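You operate a simulated robot arm through the tools that you are given. There is no shell and no other tool.

The job below is to be done with a simulated robot arm. You get a single attempt, and the scene is never put back.

Task
Run the turner on mid and scour the tint off its left seam.
Fine: the seam on the turner's tube; use the green pad and put it back; switch the turner off after; leave the dial and the other seams. What is to be rubbed or washed off counts as gone when no trace of it is left.

The check looks at the end state, three seconds after you hand in, the way a careful person would. Anything else that was tipped, shoved, dropped, spilled or broken makes it a failure.

Robot
A 6-joint arm with a two-finger parallel gripper, fixed in place. Base frame: the origin is on the floor under the middle of its stand, x ahead of it, y to its left, z up; the work surface is at about z = 732. Readings come in mm, degrees, newtons and seconds.
With the tool pointing down near the work surface it reaches from about 300 to 840 mm from the base axis. Its first joint turns from -115.0 to 115.0 degrees. Payload 3.43 kg.
The tool frame sits at the grasp point between the pads (the TCP): z along the fingers, y along the line on which they close. The tips reach 34 mm beyond it. Largest opening 128 mm; finger width 24, thickness 12; the body of the gripper, 48 by 130 mm, starts 96 mm behind the TCP.
Orientation is told as [roll, pitch, yaw] about the base's x, y, z axes, in that order, counted from this pose: with the fingers straight down and closing along the base's y, the tool's x points along the base's -x, its y along +y and its z along -z.

Tools
- The arm moves only by the tool step_arm. Its argument "series" is a list of rows, each a list of 7 numbers: the shift along the tool's x, y, z in cm, then the turn, a rotation vector about the tool's x, y, z in degrees, then the gripper command, from -1 (shut) to 1 (fully open), values between in proportion. In form: [[tx, ty, tz, rx, ry, rz, fingers], ...]. A call has 1 to 20 rows; each row is the pose to reach, as a shift and turn from the pose commanded when the call began, along the tool's axes at that moment. Each row takes 0.2 s and may step no farther than 50 mm and 8.6 degrees from the row before; otherwise, or with a gripper value out of range, the whole call is refused. Where a pose cannot be reached the arm comes as near as it can. A force on the tool above 40 N (or 10 N above the force at the start of the call, whichever is more), or a blocked arm, ends the call early, and 0.2 s more pass. The fingers move at their own pace (about 108 mm/s each) and stop on an object; they squeeze with about 35 N. The grip force told is the motor's: it shows also when the fingers shut on nothing. Time passes only in rows, and 0.2 s behind the last, so rows that repeat a pose let the fingers close. It gives the time, the measured TCP pose, the force on the tool (base axes), the opening and the grip force at its end, in the units of the frame above (readings bear some noise), with the torque about the TCP (base axes, N m) and any sound that the robot's microphone picked up.
- Cameras (640 x 400 px; columns grow to the right, rows downward): "scene" is fixed at [48.1, -651.9, 1614.6]; the picture's right is [0.66, -0.76, 0.00], its down [-0.73, -0.64, -0.23] and it looks along [0.17, 0.15, -0.97] (base axes); focal length 214 px, centre (320, 200). "wrist" rides on the gripper at [76, -11, -160] in the tool frame; the picture's right is [0.15, 0.99, 0.00], its down [-0.88, 0.13, -0.46] and it looks along [-0.45, 0.07, 0.89] (tool axes); focal length 234 px, centre (320, 200). There is no depth. A picture from a camera that has moved, and an enlarged one, comes with that camera's place and axes in the base frame and with its lens.
- get_image(camera): a new picture of that camera. It takes no simulated time.
- lift_body(by): moves the trunk up (or, below 0, down) by that many mm; the arm rides with it, the base frame stays. It gives what a move gives, with no picture.
- inspect(camera, box): a new picture of the part [left, top, right, bottom] of that camera's present view, enlarged. It takes no simulated time.
- hand_in(): hands the job in; it is judged then, once.

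Places have to be worked out from the pictures, the camera data and where the tool is seen. Open the gripper and draw the arm clear of the work before you hand the job in, unless the task says otherwise.

The tools are called as name(argument=value, ...) on one line, values as JSON. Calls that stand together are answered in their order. step_arm: Moves the arm, as the interface text tells. Its arguments: {"type":"object","properties":{"series":{"type":"array"}},"required":["series"]} The other tools are called the same way: lift_body (by) moves the trunk up or down; get_image (camera) takes a picture; inspect (camera, box) takes an enlarged picture of a part of a camera's view; hand_in () hands the job in.

At the start:

```text
time: 0.0
tool_pos: [250.1, -464.6, 1211.7]
ee_rot: [0.0, 0.0, 0.0]
contact_force: [-0.5, 0.3, -0.4]
wrist_torque: [-0.03, 0.02, -0.01]
grip_width: 127.9
finger_force: 0.0
trunk travel left (down, up): [-725.0, 65.0]
```

scene: 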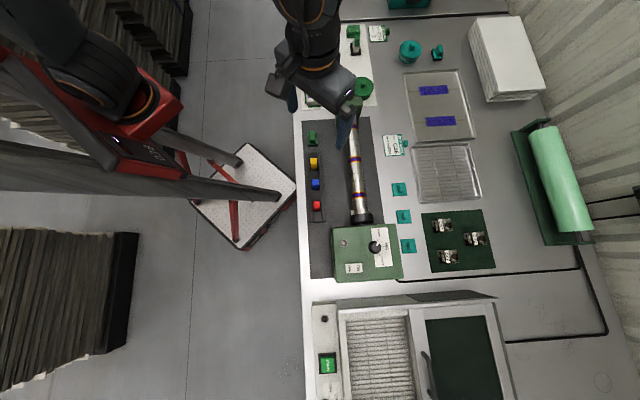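
wrist: 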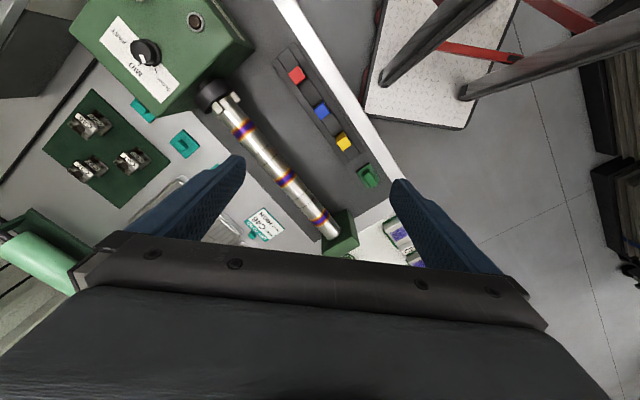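

The pictures show a lathe-like turner: a green box with a dial, a tube with coloured seams, and a tray of coloured pads next to it. I'll enlarge these parts before doing anything.

inspect(camera="scene", box=[290, 70, 430, 290])

inspect(camera="wrist", box=[60, 0, 260, 125])

inspect(camera="wrist", box=[190, 40, 430, 270])

inspect(camera="scene", box=[330, 220, 410, 290])

```text
1.82 times, centred on (360, 180) of scene
camera zoom: at [48.1, -651.9, 1614.6], right [0.66, -0.76, 0.0], down [-0.73, -0.64, -0.23], along [0.17, 0.15, -0.97], focal length 390 px, centre (247, 236)
```

zoom: 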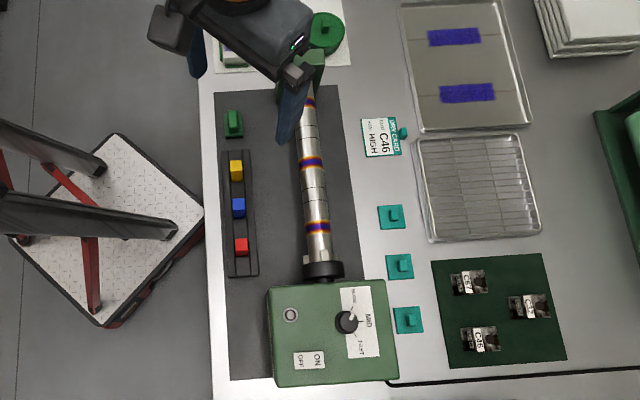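

```text
3.20 times, centred on (160, 62) of wrist
camera zoom: at [173.8, -476.0, 1371.3], right [-0.15, 0.99, 0.0], down [0.88, 0.13, 0.46], along [0.45, 0.07, -0.89], focal length 749 px, centre (832, 640)
```

zoom: 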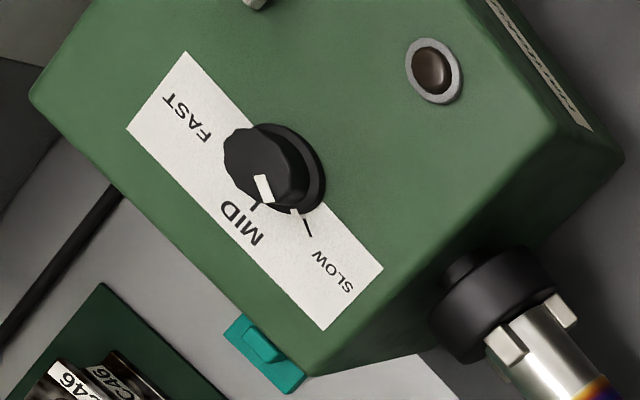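

```text
1.74 times, centred on (310, 155) of wrist
camera zoom: at [173.8, -476.0, 1371.3], right [-0.15, 0.99, 0.0], down [0.88, 0.13, 0.46], along [0.45, 0.07, -0.89], focal length 407 px, centre (337, 278)
```

zoom: 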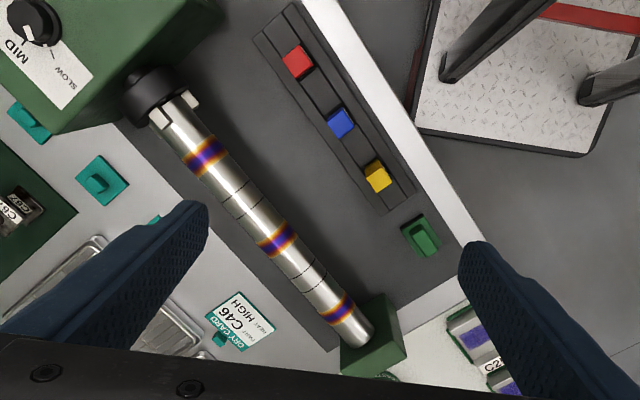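

```text
5.71 times, centred on (370, 255) of scene
camera zoom: at [48.1, -651.9, 1614.6], right [0.66, -0.76, 0.0], down [-0.73, -0.64, -0.23], along [0.17, 0.15, -0.97], focal length 1226 px, centre (34, -114)
```

zoom: 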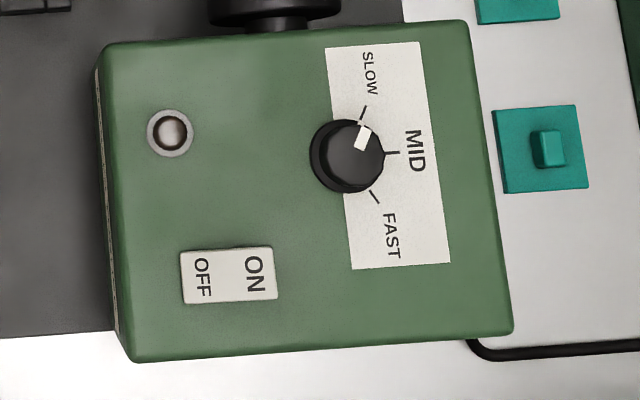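

The knob's white mark looks closer to SLOW than MID, but I need a better look. I'll enlarge the pads, the rack, the teal pieces and the tube's seams from both cameras.

inspect(camera="wrist", box=[330, 60, 420, 200])

inspect(camera="wrist", box=[270, 150, 390, 260])

inspect(camera="scene", box=[295, 115, 345, 225])

inspect(camera="scene", box=[370, 120, 420, 260])

inspect(camera="wrist", box=[120, 0, 180, 60])

inspect(camera="wrist", box=[200, 0, 260, 60])

```text
2.86 times, centred on (375, 130) of wrist
camera zoom: at [173.8, -476.0, 1371.3], right [-0.15, 0.99, 0.0], down [0.88, 0.13, 0.46], along [0.45, 0.07, -0.89], focal length 669 px, centre (163, 400)
```

zoom: 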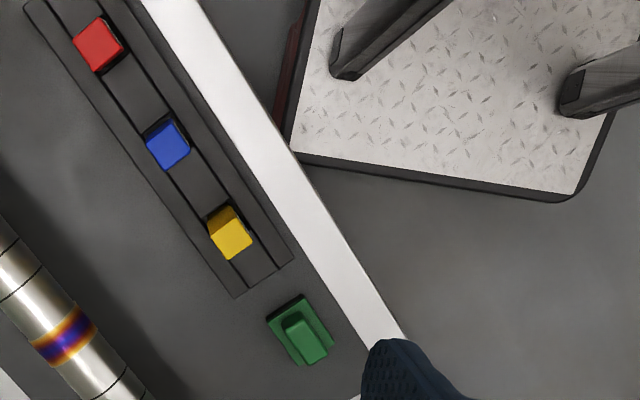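

```text
3.64 times, centred on (330, 205) of wrist
camera zoom: at [173.8, -476.0, 1371.3], right [-0.15, 0.99, 0.0], down [0.88, 0.13, 0.46], along [0.45, 0.07, -0.89], focal length 852 px, centre (284, 182)
```

zoom: 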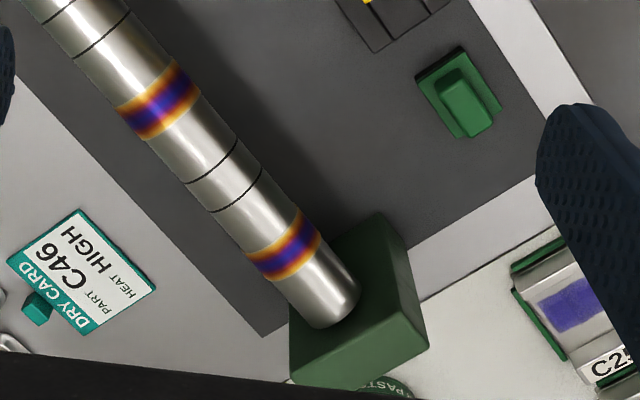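

```text
3.64 times, centred on (320, 170) of scene
camera zoom: at [48.1, -651.9, 1614.6], right [0.66, -0.76, 0.0], down [-0.73, -0.64, -0.23], along [0.17, 0.15, -0.97], focal length 780 px, centre (320, 309)
```

zoom: 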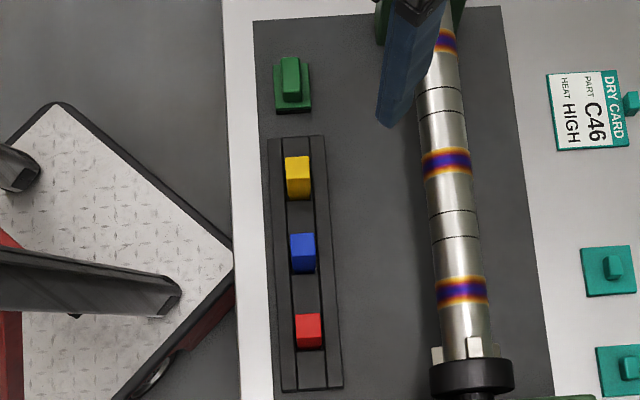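

```text
2.86 times, centred on (395, 190) of scene
camera zoom: at [48.1, -651.9, 1614.6], right [0.66, -0.76, 0.0], down [-0.73, -0.64, -0.23], along [0.17, 0.15, -0.97], focal length 613 px, centre (106, 229)
```

zoom: 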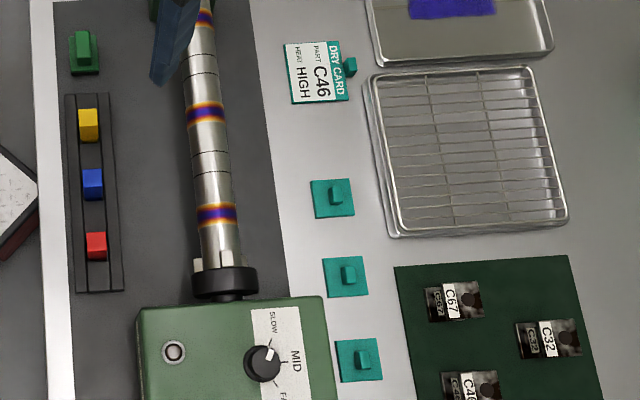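

```text
6.67 times, centred on (150, 30) of wrist
camera zoom: at [173.8, -476.0, 1371.3], right [-0.15, 0.99, 0.0], down [0.88, 0.13, 0.46], along [0.45, 0.07, -0.89], focal length 1561 px, centre (1453, 1333)
```

zoom: 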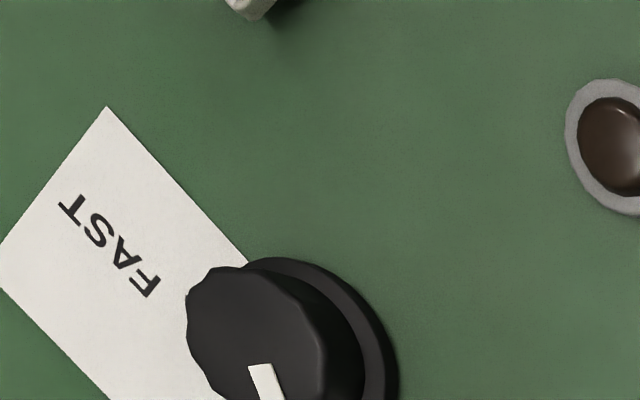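

```text
6.67 times, centred on (230, 30) of wrist
camera zoom: at [173.8, -476.0, 1371.3], right [-0.15, 0.99, 0.0], down [0.88, 0.13, 0.46], along [0.45, 0.07, -0.89], focal length 1561 px, centre (920, 1333)
```

zoom: 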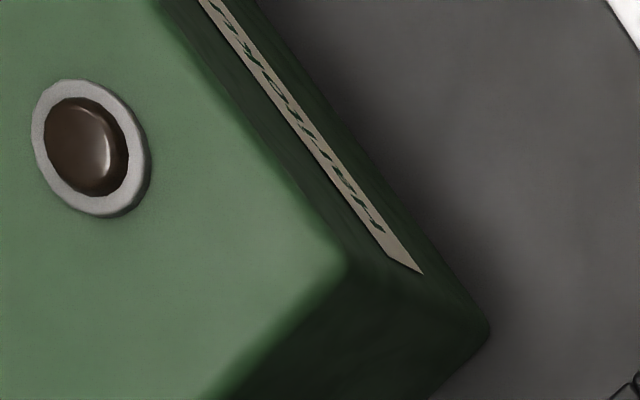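

The dial's mark looks closest to SLOW, and there is a plaque on the front of the box that I can't read from here. I'll turn the tool to face the bench and draw back to get a straighter view of the box.

step_arm(series=[[2, 0.3, 1.2, 0, 0, 8, 1], [4, 0.6, 2.4, 0, 0, 16, 1], [6, 0.9, 3.6, 0, 0, 24, 1], [8, 1.2, 4.8, 0, 0, 32, 1], [10, 1.5, 6, 0, 0, 40, 1], [12, 2, 8, 0, 0, 46, 1], [12, 2, 8, 0, 0, 46, 1]])

get_image(camera="wrist")

get_image(camera="scene")

```text
time: 1.6
tool_pos: [129.1, -444.8, 1132.3]
ee_rot: [0.0, -0.1, -46.1]
contact_force: [0.7, -0.4, 0.2]
wrist_torque: [-0.05, 0.0, 0.0]
grip_width: 128.1
finger_force: 0.1
trunk travel left (down, up): [-725.0, 65.0]
```

```text
taken
camera wrist: at [68.2, -398.2, 1292.5], right [0.61, 0.79, 0.0], down [0.7, -0.54, 0.46], along [0.36, -0.28, -0.89], focal length 234 px, centre (320, 200)
```

wrist: 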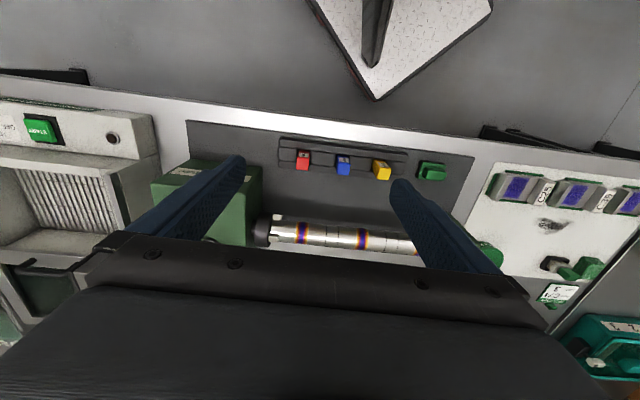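

```text
taken
```

scene: 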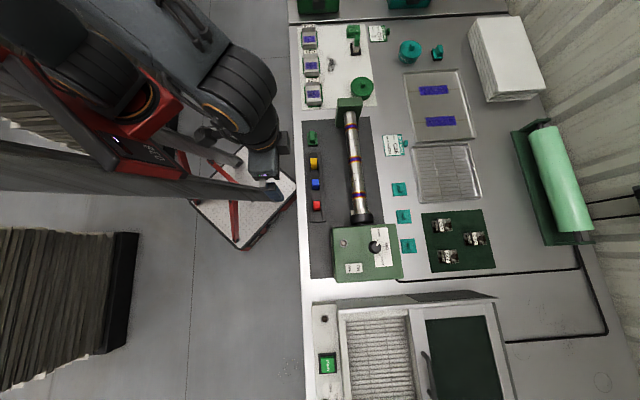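

The left finger partly hides the plaque, which is near (185,170). I'll enlarge that area and take a closer scene view of the tube, the tail end and the pad.

inspect(camera="wrist", box=[140, 140, 280, 250])

inspect(camera="scene", box=[300, 85, 400, 150])

inspect(camera="scene", box=[300, 20, 400, 110])

inspect(camera="wrist", box=[260, 130, 480, 260])

```text
3.64 times, centred on (210, 195) of wrist
camera zoom: at [68.2, -398.2, 1292.5], right [0.61, 0.79, 0.0], down [0.7, -0.54, 0.46], along [0.36, -0.28, -0.89], focal length 852 px, centre (720, 218)
```

zoom: 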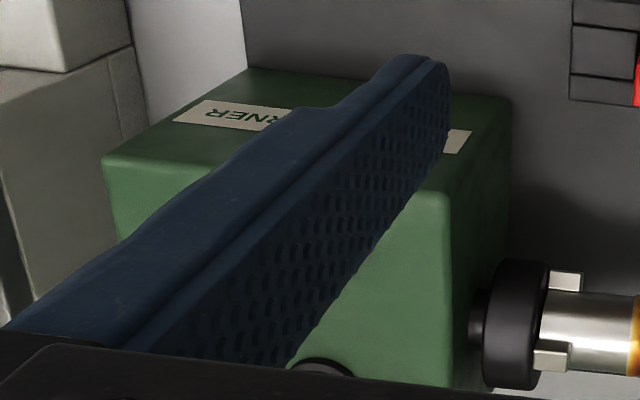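

```text
6.15 times, centred on (350, 118) of scene
camera zoom: at [48.1, -651.9, 1614.6], right [0.66, -0.76, 0.0], down [-0.73, -0.64, -0.23], along [0.17, 0.15, -0.97], focal length 1320 px, centre (135, 708)
```

zoom: 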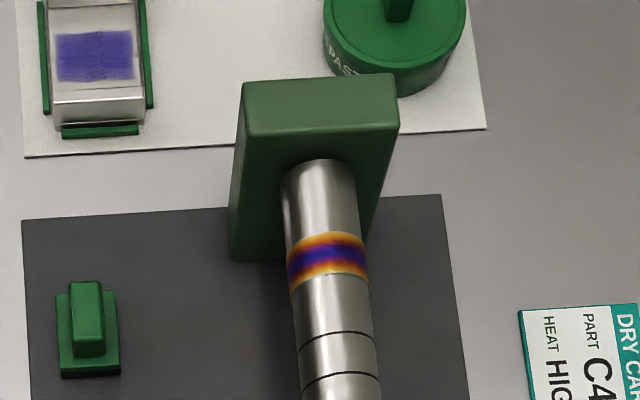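

```text
4.44 times, centred on (350, 65) of scene
camera zoom: at [48.1, -651.9, 1614.6], right [0.66, -0.76, 0.0], down [-0.73, -0.64, -0.23], along [0.17, 0.15, -0.97], focal length 953 px, centre (187, 800)
```

zoom: 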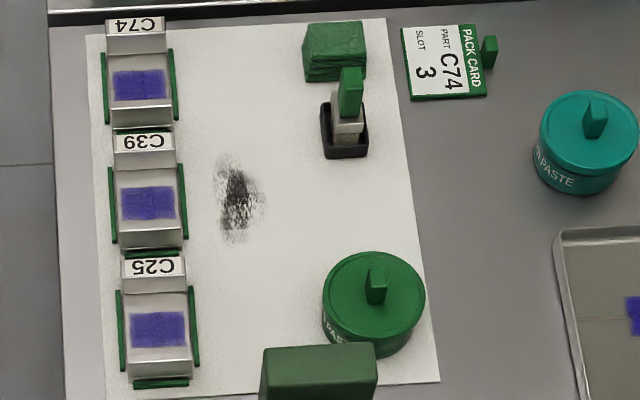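

```text
2.91 times, centred on (370, 195) of wrist
camera zoom: at [68.2, -398.2, 1292.5], right [0.61, 0.79, 0.0], down [0.7, -0.54, 0.46], along [0.36, -0.28, -0.89], focal length 681 px, centre (174, 214)
```

zoom: 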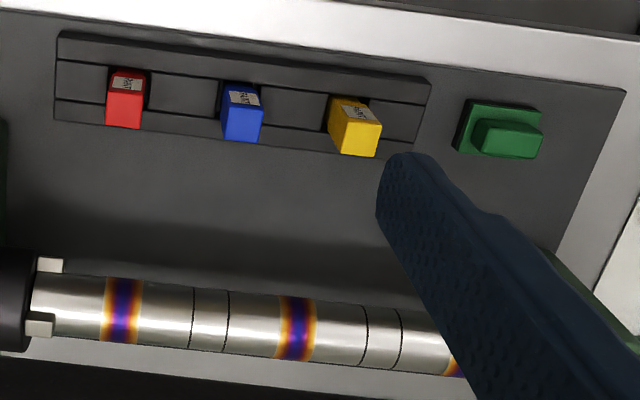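

The plaque reads "TURNER", so the green box is confirmed as the turner. The coloured blocks carry small labels, so I'll enlarge those, the green pad and the folded green item near the pens.

inspect(camera="wrist", box=[290, 145, 350, 180])

inspect(camera="wrist", box=[365, 150, 450, 190])

inspect(camera="scene", box=[340, 20, 375, 60])

inspect(camera="scene", box=[385, 175, 420, 260])

inspect(camera="scene", box=[300, 120, 325, 220])

```text
10.67 times, centred on (320, 162) of wrist
camera zoom: at [68.2, -398.2, 1292.5], right [0.61, 0.79, 0.0], down [0.7, -0.54, 0.46], along [0.36, -0.28, -0.89], focal length 2498 px, centre (320, 600)
```

zoom: 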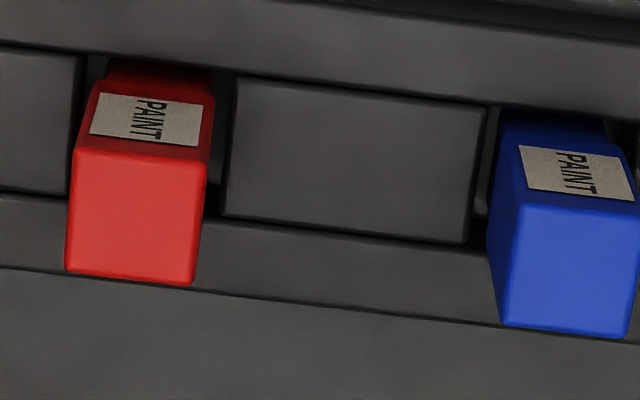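

```text
7.53 times, centred on (408, 170) of wrist
camera zoom: at [68.2, -398.2, 1292.5], right [0.61, 0.79, 0.0], down [0.7, -0.54, 0.46], along [0.36, -0.28, -0.89], focal length 1763 px, centre (-339, 426)
```

zoom: 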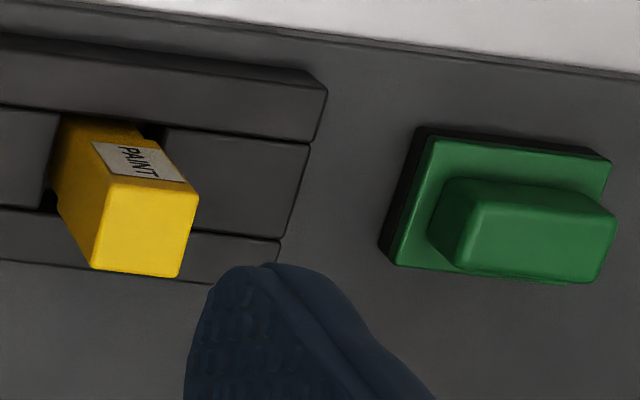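

```text
10.00 times, centred on (358, 40) of scene
camera zoom: at [48.1, -651.9, 1614.6], right [0.66, -0.76, 0.0], down [-0.73, -0.64, -0.23], along [0.17, 0.15, -0.97], focal length 2145 px, centre (-55, 1800)
```

zoom: 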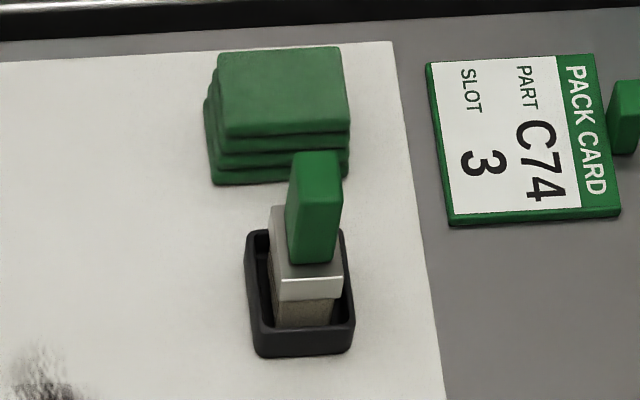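

```text
4.71 times, centred on (402, 218) of scene
camera zoom: at [48.1, -651.9, 1614.6], right [0.66, -0.76, 0.0], down [-0.73, -0.64, -0.23], along [0.17, 0.15, -0.97], focal length 1009 px, centre (-68, 118)
```

zoom: 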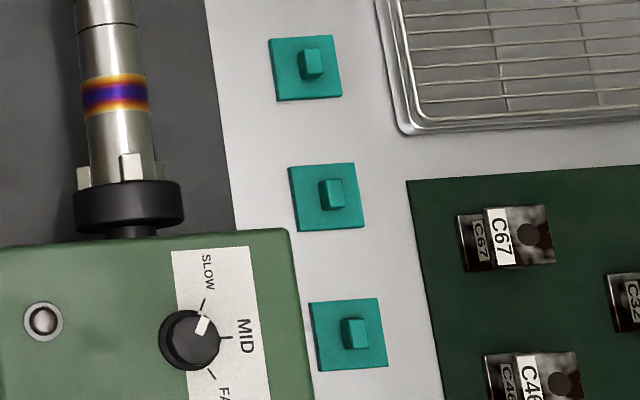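

```text
4.00 times, centred on (312, 170) of scene
camera zoom: at [48.1, -651.9, 1614.6], right [0.66, -0.76, 0.0], down [-0.73, -0.64, -0.23], along [0.17, 0.15, -0.97], focal length 858 px, centre (350, 320)
```

zoom: 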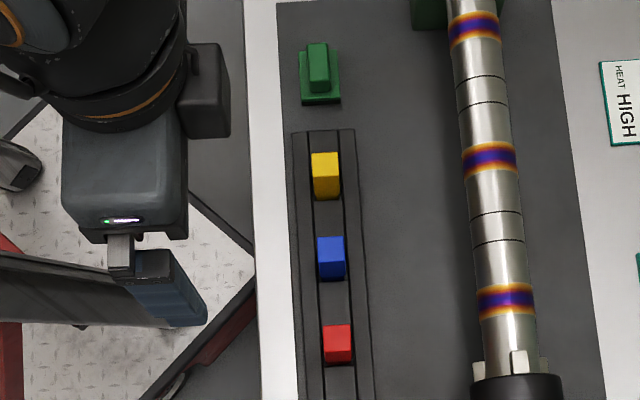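

The red, blue and yellow blocks are paint markers. The green-handled block with the dark underside, beside their rack, is the scouring pad, and the dial reads SLOW. I'll hover over the dial with the jaw open to locate it accurately.

step_arm(series=[[-3.5, -2.5, 0, 0, 0, 0, 1], [-7, -5, 0, 0, 0, 0, 1], [-10.5, -7.5, 1, 0, 0, 0, 1], [-14, -10, 3, 0, 0, 0, 1], [-17.5, -12.5, 5, 0, 0, 0, 1], [-21, -15, 7, 0, 0, 0, 1], [-24.5, -17.5, 9, 0, 0, 0, 1], [-28.4, -20, 10, 0, 0, 0, 1], [-28.4, -20, 10, 0, 0, 0, 1]])

get_image(camera="wrist")

get_image(camera="scene")

```text
time: 3.6
tool_pos: [182.4, -786.0, 1033.2]
ee_rot: [0.0, 0.0, -46.0]
contact_force: [0.5, 0.0, 0.0]
wrist_torque: [-0.02, 0.04, 0.01]
grip_width: 127.8
finger_force: 0.1
trunk travel left (down, up): [-725.0, 65.0]
```

```text
taken
camera wrist: at [121.4, -739.6, 1192.5], right [0.61, 0.79, 0.0], down [0.71, -0.54, 0.45], along [0.36, -0.28, -0.89], focal length 234 px, centre (320, 200)
```

wrist: 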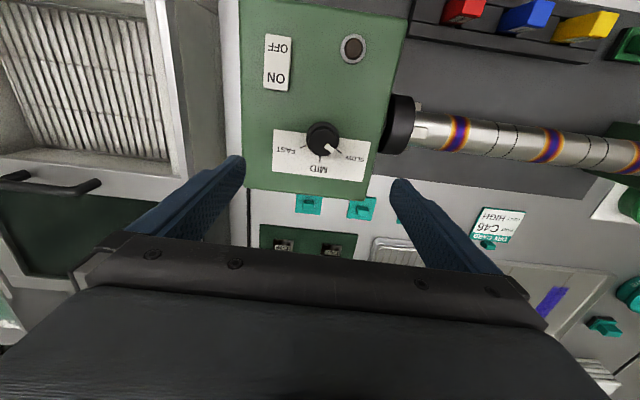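

```text
taken
```

scene: 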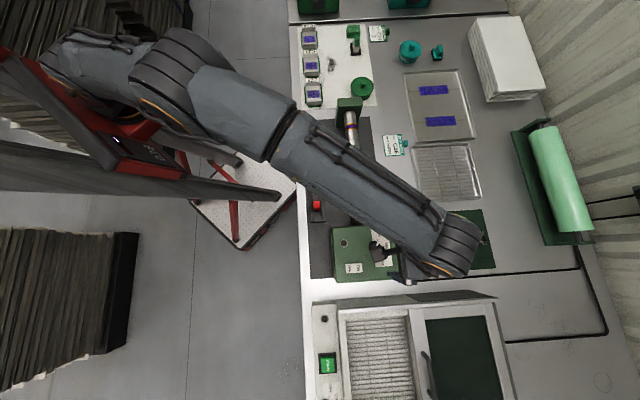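

The arm reached the hover point and the knob sits between the fingers in view. I'll enlarge the dial, the switch and the lamp for angles and positions.

inspect(camera="wrist", box=[265, 105, 385, 180])

inspect(camera="wrist", box=[240, 15, 400, 115])

inspect(camera="wrist", box=[380, 80, 640, 200])

```text
5.33 times, centred on (325, 142) of wrist
camera zoom: at [121.4, -739.6, 1192.5], right [0.61, 0.79, 0.0], down [0.71, -0.54, 0.45], along [0.36, -0.28, -0.89], focal length 1249 px, centre (293, 507)
```

zoom: 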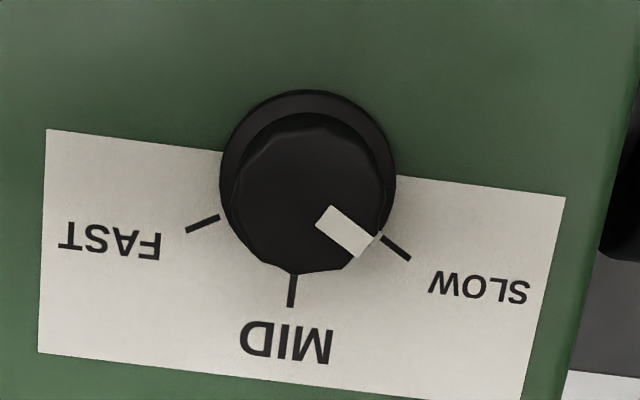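

```text
4.00 times, centred on (320, 65) of wrist
camera zoom: at [121.4, -739.6, 1192.5], right [0.61, 0.79, 0.0], down [0.71, -0.54, 0.45], along [0.36, -0.28, -0.89], focal length 937 px, centre (320, 740)
```

zoom: 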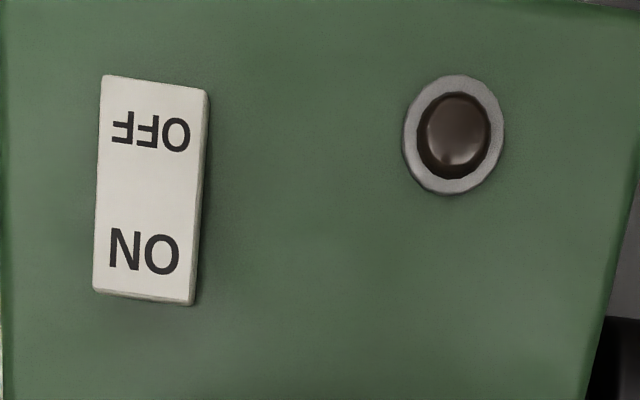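

```text
2.46 times, centred on (510, 140) of wrist
camera zoom: at [121.4, -739.6, 1192.5], right [0.61, 0.79, 0.0], down [0.71, -0.54, 0.45], along [0.36, -0.28, -0.89], focal length 576 px, centre (-148, 348)
```

zoom: 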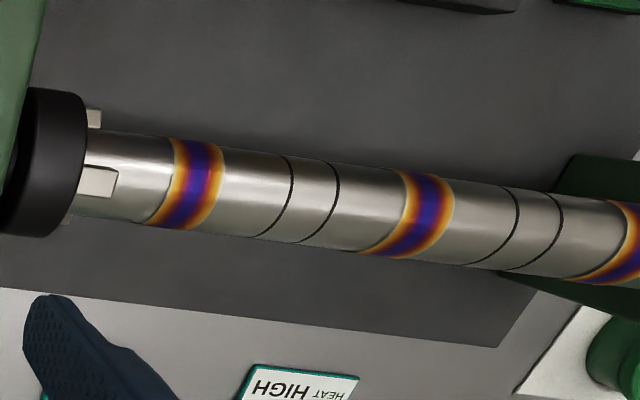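

The mark lines up exactly with the SLOW tick, so the dial needs about 57° clockwise to reach MID. The knob is near (174,-778) on a panel at roughly z 895–900, so I'll centre above it and come lower to refine the height.

step_arm(series=[[0.6, 0, 2, 0, 0, 0, 1], [1.2, 0, 4.5, 0, 0, 0, 1], [1.2, 0, 4.5, 0, 0, 0, 1]])

get_image(camera="wrist")

inspect(camera="wrist", box=[230, 80, 430, 200])

```text
time: 4.4
tool_pos: [173.5, -778.7, 986.2]
ee_rot: [-0.1, -0.1, -46.1]
contact_force: [0.1, 0.1, -0.3]
wrist_torque: [-0.02, 0.02, 0.0]
grip_width: 128.0
finger_force: 0.0
trunk travel left (down, up): [-725.0, 65.0]
```

```text
taken
camera wrist: at [113.1, -731.1, 1146.0], right [0.61, 0.79, 0.0], down [0.71, -0.54, 0.46], along [0.36, -0.28, -0.89], focal length 234 px, centre (320, 200)
```

wrist: 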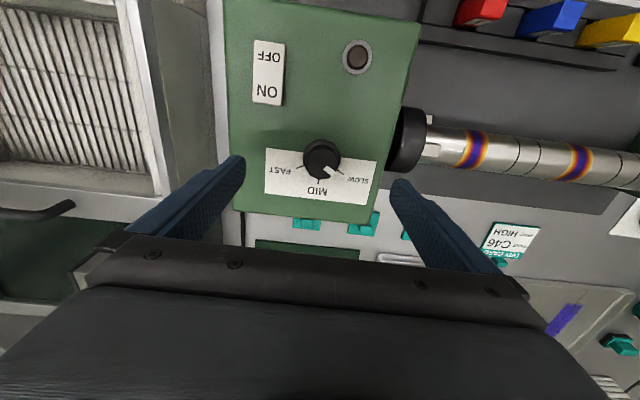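

```text
3.20 times, centred on (330, 140) of wrist
camera zoom: at [113.1, -731.1, 1146.0], right [0.61, 0.79, 0.0], down [0.71, -0.54, 0.46], along [0.36, -0.28, -0.89], focal length 749 px, centre (288, 392)
```

zoom: 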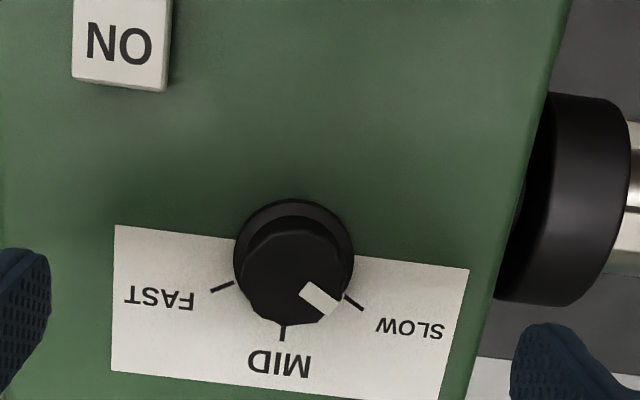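

The knob centre works out near (173.7,-776.8), about 33 mm across and 22 mm tall, on a panel at about z 900. I'll narrow the jaw to about 60 mm, centre it and come down in small steps while watching the force.

step_arm(series=[[0.12, 0.13, 0, 0, 0, 0, -0.05], [0.12, 0.13, 0, 0, 0, 0, -0.05], [0.12, 0.13, 1.5, 0, 0, 0, -0.05], [0.12, 0.13, 3, 0, 0, 0, -0.05], [0.12, 0.13, 4, 0, 0, 0, -0.05], [0.12, 0.13, 4, 0, 0, 0, -0.05]])

inspect(camera="wrist", box=[220, 110, 420, 240])

inspect(camera="scene", box=[330, 210, 430, 290])

```text
time: 5.8
tool_pos: [174.2, -777.3, 947.9]
ee_rot: [0.0, 0.0, -46.0]
contact_force: [0.6, -0.6, -0.3]
wrist_torque: [0.01, -0.02, -0.01]
grip_width: 60.7
finger_force: 0.1
trunk travel left (down, up): [-725.0, 65.0]
```

```text
3.08 times, centred on (320, 175) of wrist
camera zoom: at [112.7, -729.8, 1106.3], right [0.61, 0.79, 0.0], down [0.71, -0.54, 0.46], along [0.36, -0.28, -0.89], focal length 720 px, centre (320, 277)
```

zoom: 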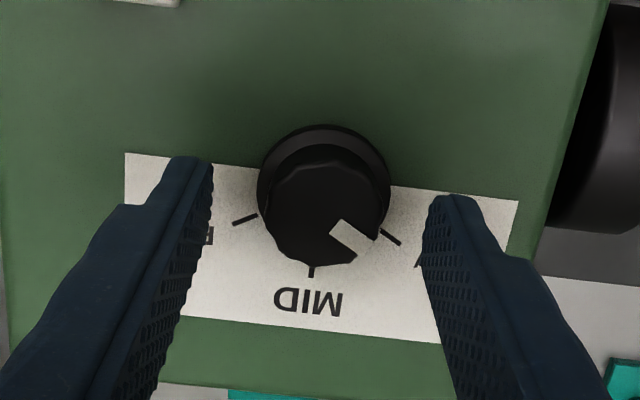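

```text
5.00 times, centred on (380, 250) of scene
camera zoom: at [48.1, -651.9, 1614.6], right [0.66, -0.76, 0.0], down [-0.73, -0.64, -0.23], along [0.17, 0.15, -0.97], focal length 1072 px, centre (20, -50)
```

zoom: 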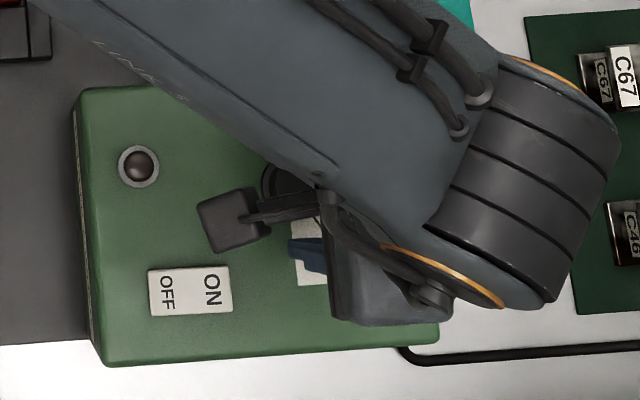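

The fingertips straddle the knob, about 7 mm below its top and well centred. I'll go down another 6 mm, close on the knob and check the readings before turning.

step_arm(series=[[0, 0, 0.3, 0, 0, 0, -0.05], [0, 0, 0.6, 0, 0, 0, -0.05], [0, 0, 0.6, 0, 0, 0, -0.3], [0, 0, 0.6, 0, 0, 0, -0.4], [0, 0, 0.6, 0, 0, 0, -0.5], [0, 0, 0.6, 0, 0, 0, -0.6], [0, 0, 0.6, 0, 0, 0, -0.6]])

inspect(camera="wrist", box=[220, 110, 420, 240])

```text
time: 7.4
tool_pos: [176.1, -777.3, 940.1]
ee_rot: [0.0, 0.0, -46.1]
contact_force: [3.6, 4.1, 0.7]
wrist_torque: [0.31, -0.02, 0.01]
grip_width: 32.9
finger_force: 44.7
trunk travel left (down, up): [-725.0, 65.0]
```

```text
3.08 times, centred on (320, 175) of wrist
camera zoom: at [114.7, -729.8, 1100.2], right [0.61, 0.79, 0.0], down [0.71, -0.54, 0.46], along [0.36, -0.28, -0.89], focal length 720 px, centre (320, 277)
```

zoom: 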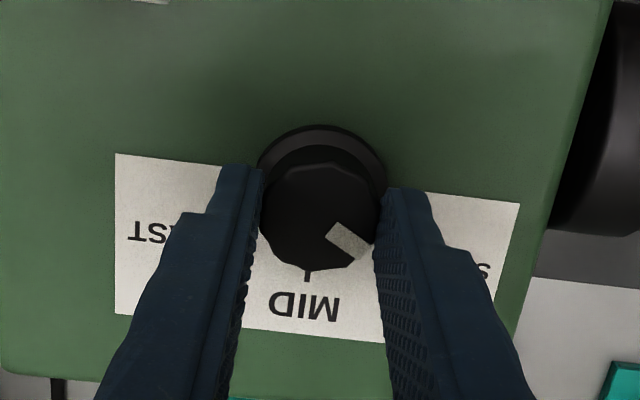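

The knob is gripped at 32.9 mm with only a small sideways load. I'll trim about 1.5 mm toward the knob axis and turn it 28° clockwise, then check that it follows.

step_arm(series=[[0, 0.15, 0, 0, 0, 0, -0.7], [0, 0.15, 0, 0, 0, 7, -0.7], [0, 0.15, 0, 0, 0, 14, -0.7], [0, 0.15, 0, 0, 0, 21, -0.7], [0, 0.15, 0, 0, 0, 28, -0.7], [0, 0.15, 0, 0, 0, 28, -0.7]])

inspect(camera="wrist", box=[220, 110, 420, 240])

```text
time: 8.8
tool_pos: [175.1, -776.3, 940.6]
ee_rot: [0.1, 0.1, -74.1]
contact_force: [1.1, 6.1, 0.1]
wrist_torque: [-0.2, -0.21, 0.03]
grip_width: 33.1
finger_force: 44.8
trunk travel left (down, up): [-725.0, 65.0]
```

```text
3.08 times, centred on (320, 175) of wrist
camera zoom: at [144.3, -706.5, 1100.2], right [0.91, 0.41, 0.0], down [0.37, -0.81, 0.46], along [0.19, -0.41, -0.89], focal length 720 px, centre (320, 277)
```

zoom: 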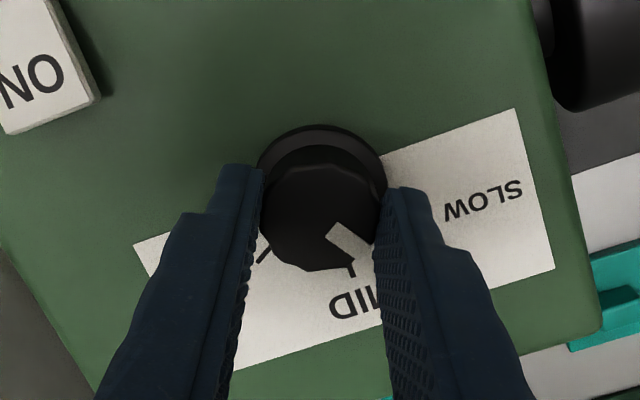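

The pointer turns with the gripper and is now halfway. I'll turn another 28.5° toward the MID tick and check alignment.

step_arm(series=[[0, 0, 0, 0, 0, 7, -0.7], [0, 0, 0, 0, 0, 14, -0.7], [0, 0, 0, 0, 0, 21, -0.7], [0, 0, 0, 0, 0, 28.5, -0.7], [0, 0, 0, 0, 0, 28.5, -0.7]])

inspect(camera="wrist", box=[220, 110, 420, 240])

```text
time: 10.0
tool_pos: [176.4, -776.6, 941.0]
ee_rot: [0.0, 0.0, -102.5]
contact_force: [3.7, 6.8, -4.2]
wrist_torque: [-0.29, -0.04, -0.02]
grip_width: 32.9
finger_force: 45.5
trunk travel left (down, up): [-725.0, 65.0]
```

```text
3.08 times, centred on (320, 175) of wrist
camera zoom: at [182.0, -699.9, 1100.2], right [1.0, -0.07, 0.0], down [-0.06, -0.89, 0.46], along [-0.03, -0.45, -0.89], focal length 720 px, centre (320, 277)
```

zoom: 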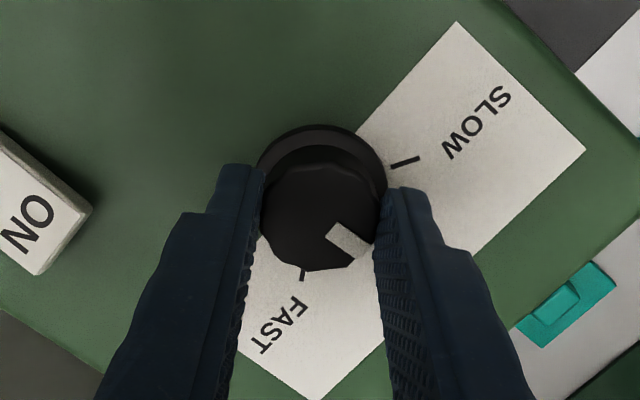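

The MID tick is hidden behind the finger, so I'll open and rise to read the dial properly.

step_arm(series=[[0, 0, 0, 0, 0, 0, -0.3], [0, 0, 0, 0, 0, 0, -0.05], [0, 0, 0, 0, 0, 0, -0.05], [0, 0, -2, 0, 0, 0, -0.05], [0, 0, -4, 0, 0, 0, -0.05], [0, 0, -7, 0, 0, 0, -0.05], [0, 0, -7, 0, 0, 0, -0.05]])

inspect(camera="wrist", box=[240, 90, 400, 200])

```text
time: 11.6
tool_pos: [176.7, -777.3, 1008.9]
ee_rot: [0.0, 0.0, -102.5]
contact_force: [-0.1, -0.1, -0.4]
wrist_torque: [0.04, -0.01, -0.01]
grip_width: 60.9
finger_force: 0.0
trunk travel left (down, up): [-725.0, 65.0]
```

```text
3.64 times, centred on (320, 145) of wrist
camera zoom: at [182.1, -700.2, 1169.4], right [1.0, -0.07, 0.0], down [-0.06, -0.89, 0.46], along [-0.03, -0.45, -0.89], focal length 852 px, centre (320, 400)
```

zoom: 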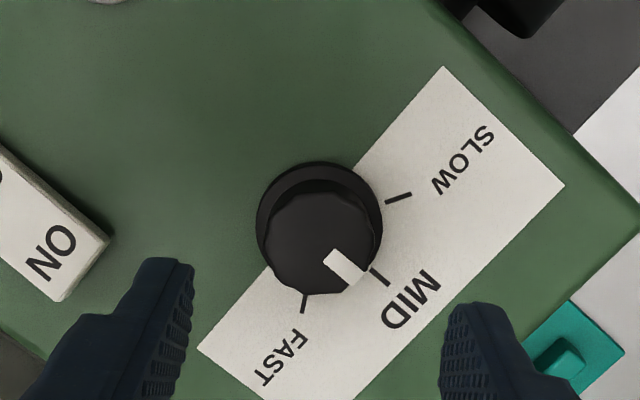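

The mark now appears to point at MID. I'll enlarge it to check the alignment.

inspect(camera="wrist", box=[295, 125, 355, 175])

inspect(camera="scene", box=[330, 210, 410, 290])

```text
8.00 times, centred on (325, 150) of wrist
camera zoom: at [182.1, -700.2, 1169.4], right [1.0, -0.07, 0.0], down [-0.06, -0.89, 0.46], along [-0.03, -0.45, -0.89], focal length 1873 px, centre (280, 600)
```

zoom: 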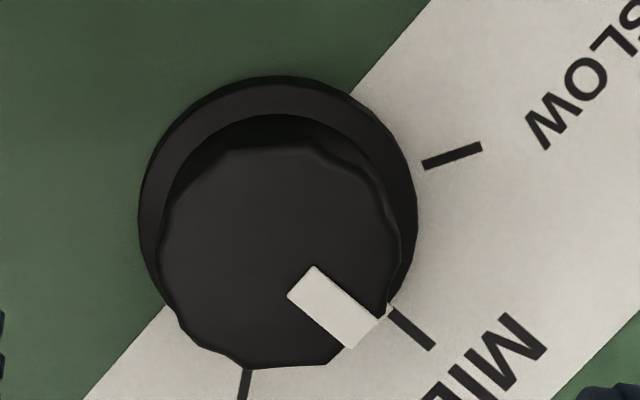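

```text
5.00 times, centred on (370, 250) of scene
camera zoom: at [48.1, -651.9, 1614.6], right [0.66, -0.76, 0.0], down [-0.73, -0.64, -0.23], along [0.17, 0.15, -0.97], focal length 1072 px, centre (70, -50)
```

zoom: 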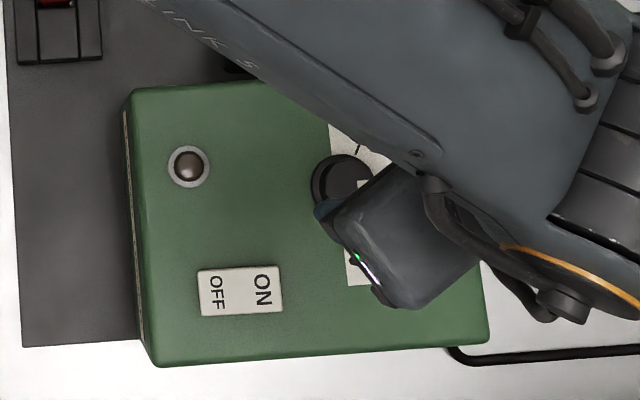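

Measured on the panel, SLOW is at about +14°, MID at about -46.5°, and the mark is at about -42.5°, so it is 3.5–4° short. I'll go back down, grip again and turn it the last 4°.

step_arm(series=[[0, 0, 3, 0, 0, 0, -0.05], [0, 0, 5.5, 0, 0, 0, -0.05], [0, 0, 6.8, 0, 0, 0, -0.05], [0, 0, 6.8, 0, 0, 0, -0.3], [0, 0, 6.8, 0, 0, 0, -0.6], [0, 0, 6.8, 0, 0, 0, -0.7], [0, 0, 6.8, 0, 0, 2, -0.7], [0, 0, 6.8, 0, 0, 4, -0.7], [0, 0, 6.8, 0, 0, 4, -0.7], [0, 0, 6.8, 0, 0, 4, -0.4], [0, 0, 6.8, 0, 0, 4, -0.05], [0, 0, 6.8, 0, 0, 4, -0.05], [0, 0, 4, 0, 0, 4, -0.05], [0, 0, 0, 0, 0, 4, -0.05], [0, 0, 0, 0, 0, 4, -0.05]])

inspect(camera="wrist", box=[295, 125, 355, 175])

get_image(camera="wrist")

```text
time: 14.8
tool_pos: [175.4, -776.0, 1009.6]
ee_rot: [0.0, -0.1, -106.5]
contact_force: [0.4, 0.0, -0.4]
wrist_torque: [-0.02, 0.0, 0.0]
grip_width: 61.1
finger_force: 0.1
trunk travel left (down, up): [-725.0, 65.0]
```

```text
8.00 times, centred on (325, 150) of wrist
camera zoom: at [185.9, -699.4, 1168.9], right [0.99, -0.14, 0.0], down [-0.13, -0.88, 0.46], along [-0.06, -0.45, -0.89], focal length 1873 px, centre (280, 600)
```

zoom: 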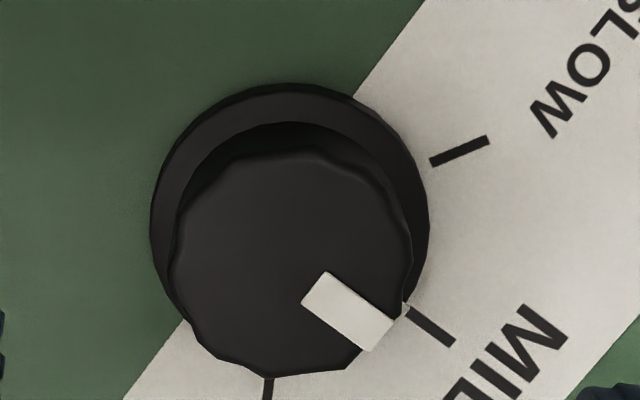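

```text
taken
camera wrist: at [185.9, -699.4, 1168.9], right [0.99, -0.14, 0.0], down [-0.13, -0.88, 0.46], along [-0.06, -0.45, -0.89], focal length 234 px, centre (320, 200)
```

wrist: 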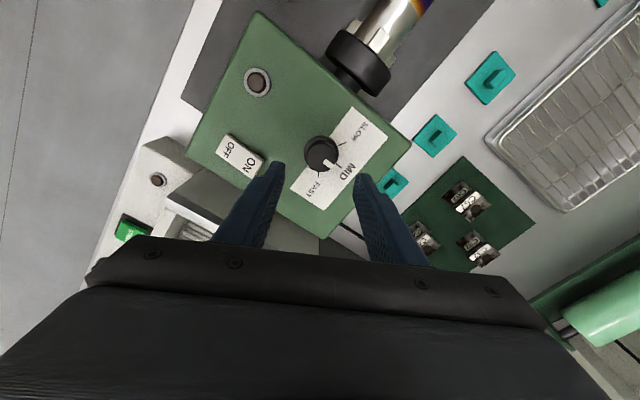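

The mark is now within about 1° of MID, so the dial is set. Next I'll locate the ON end of the rocker precisely from this view.

inspect(camera="wrist", box=[205, 60, 305, 190])

```text
3.08 times, centred on (255, 125) of wrist
camera zoom: at [185.9, -699.4, 1168.9], right [0.99, -0.14, 0.0], down [-0.13, -0.88, 0.46], along [-0.06, -0.45, -0.89], focal length 720 px, centre (520, 431)
```

zoom: 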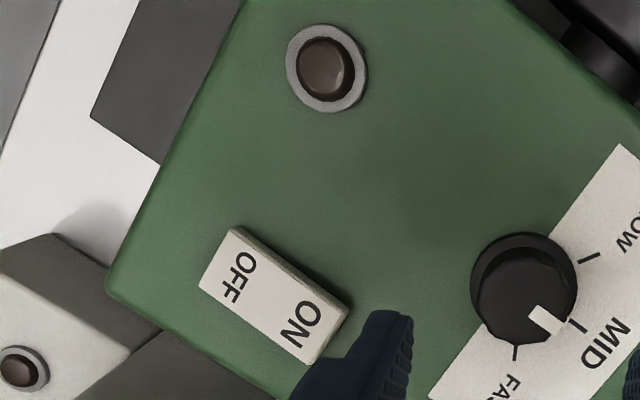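

ON is at about (90,-778), so I'll press slightly toward its outer end at (92,-780). I'll shut the fingers, align them with the bench and stop about 15 mm above the rocker to check aim.

step_arm(series=[[-0.6, -1.6, 0, 0, 0, 6, -1], [-1.2, -3.2, 0, 0, 0, 12, -1], [-1.8, -4.8, 0, 0, 0, 18, -1], [-2.4, -6.4, 0, 0, 0, 24, -1], [-2.8, -7.87, 0, 0, 0, 30, -1], [-2.8, -7.87, 2.5, 0, 0, 30, -1], [-2.8, -7.87, 4.9, 0, 0, 30, -1], [-2.8, -7.87, 4.9, 0, 0, 30, -1]])

get_image(camera="wrist")

inspect(camera="wrist", box=[240, 100, 400, 240])

inspect(camera="scene", box=[330, 210, 410, 290])

```text
time: 16.6
tool_pos: [91.3, -780.5, 960.0]
ee_rot: [-0.1, 0.0, -136.6]
contact_force: [0.3, 0.5, 0.1]
wrist_torque: [0.02, -0.02, 0.01]
grip_width: 0.0
finger_force: 32.8
trunk travel left (down, up): [-725.0, 65.0]
```

```text
taken
camera wrist: at [138.7, -721.1, 1119.4], right [0.79, -0.62, 0.0], down [-0.55, -0.7, 0.46], along [-0.28, -0.36, -0.89], focal length 234 px, centre (320, 200)
```

wrist: 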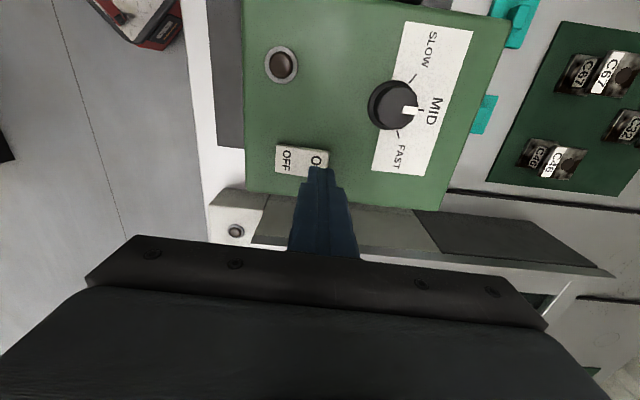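

```text
2.86 times, centred on (320, 170) of wrist
camera zoom: at [138.7, -721.1, 1119.4], right [0.79, -0.62, 0.0], down [-0.55, -0.7, 0.46], along [-0.28, -0.36, -0.89], focal length 669 px, centre (320, 286)
```

zoom: 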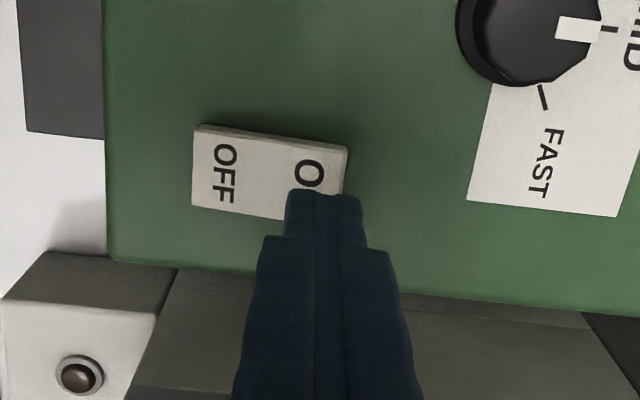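

```text
5.00 times, centred on (370, 250) of scene
camera zoom: at [48.1, -651.9, 1614.6], right [0.66, -0.76, 0.0], down [-0.73, -0.64, -0.23], along [0.17, 0.15, -0.97], focal length 1072 px, centre (70, -50)
```

zoom: 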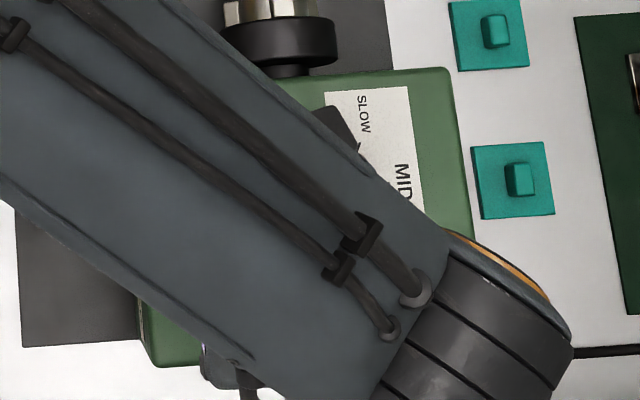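

The fingertips would land about 6 mm off the middle of the ON half, so I'll shift 5 mm toward the middle and lower 12 mm first.

step_arm(series=[[0.3, 0, 0, 0, 0, 0, -1], [0.5, 0, 0.3, 0, 0, 0, -1], [0.5, 0, 0.8, 0, 0, 0, -1], [0.5, 0, 1.2, 0, 0, 0, -1], [0.5, 0, 1.2, 0, 0, 0, -1]])

inspect(camera="wrist", box=[240, 100, 400, 240])

```text
time: 17.8
tool_pos: [93.8, -778.8, 949.1]
ee_rot: [0.1, 0.0, -136.5]
contact_force: [-0.1, -0.4, -0.2]
wrist_torque: [0.02, 0.0, -0.02]
grip_width: 0.1
finger_force: 33.0
trunk travel left (down, up): [-725.0, 65.0]
```

```text
2.86 times, centred on (320, 170) of wrist
camera zoom: at [142.7, -717.8, 1109.4], right [0.79, -0.62, 0.0], down [-0.55, -0.7, 0.46], along [-0.28, -0.36, -0.89], focal length 669 px, centre (320, 286)
```

zoom: 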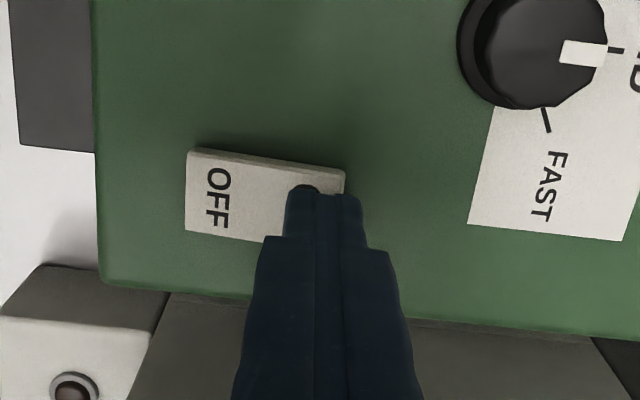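

The tips now sit over the ON half with no contact yet at tip height about 915. I'll press down in 2 mm steps.

step_arm(series=[[0, 0, 0.2, 0, 0, 0, -1], [0, 0, 0.4, 0, 0, 0, -1], [0, 0, 0.6, 0, 0, 0, -1], [0, 0, 0.6, 0, 0, 0, -1]])

inspect(camera="wrist", box=[220, 20, 420, 240])

```text
time: 18.8
tool_pos: [95.4, -777.6, 943.8]
ee_rot: [-0.1, 0.1, -136.5]
contact_force: [0.0, 0.1, -0.5]
wrist_torque: [-0.01, 0.03, 0.01]
grip_width: 0.1
finger_force: 32.9
trunk travel left (down, up): [-725.0, 65.0]
```

```text
1.82 times, centred on (320, 130) of wrist
camera zoom: at [142.8, -717.1, 1103.6], right [0.79, -0.62, 0.0], down [-0.55, -0.7, 0.46], along [-0.28, -0.36, -0.89], focal length 426 px, centre (320, 327)
```

zoom: 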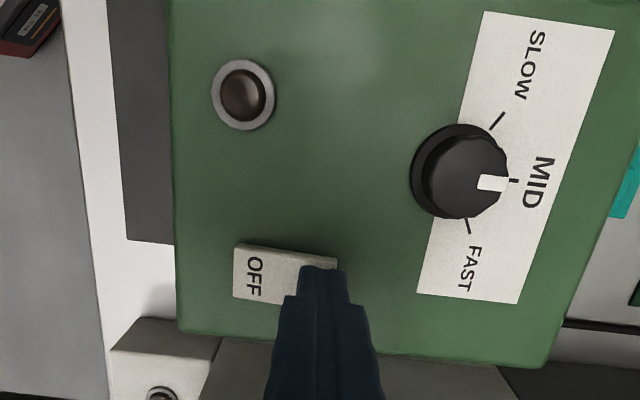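

There is still no contact with the tips at about 910, so I'll keep going down slowly.

step_arm(series=[[0, 0, 0.15, 0, 0, 0, -1], [0, 0, 0.3, 0, 0, 0, -1], [0, 0, 0.45, 0, 0, 0, -1], [0, 0, 0.45, 0, 0, 0, -1]])

inspect(camera="wrist", box=[220, 20, 420, 240])

```text
time: 19.8
tool_pos: [97.1, -779.1, 940.0]
ee_rot: [0.0, 0.1, -136.6]
contact_force: [-0.1, -0.5, -0.4]
wrist_torque: [0.03, -0.04, 0.0]
grip_width: 0.0
finger_force: 33.0
trunk travel left (down, up): [-725.0, 65.0]
```

```text
1.82 times, centred on (320, 130) of wrist
camera zoom: at [143.4, -717.6, 1099.2], right [0.79, -0.62, 0.0], down [-0.55, -0.7, 0.46], along [-0.28, -0.36, -0.89], focal length 426 px, centre (320, 327)
```

zoom: 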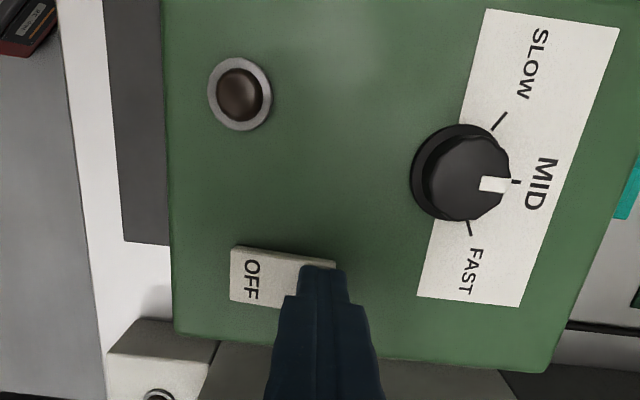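

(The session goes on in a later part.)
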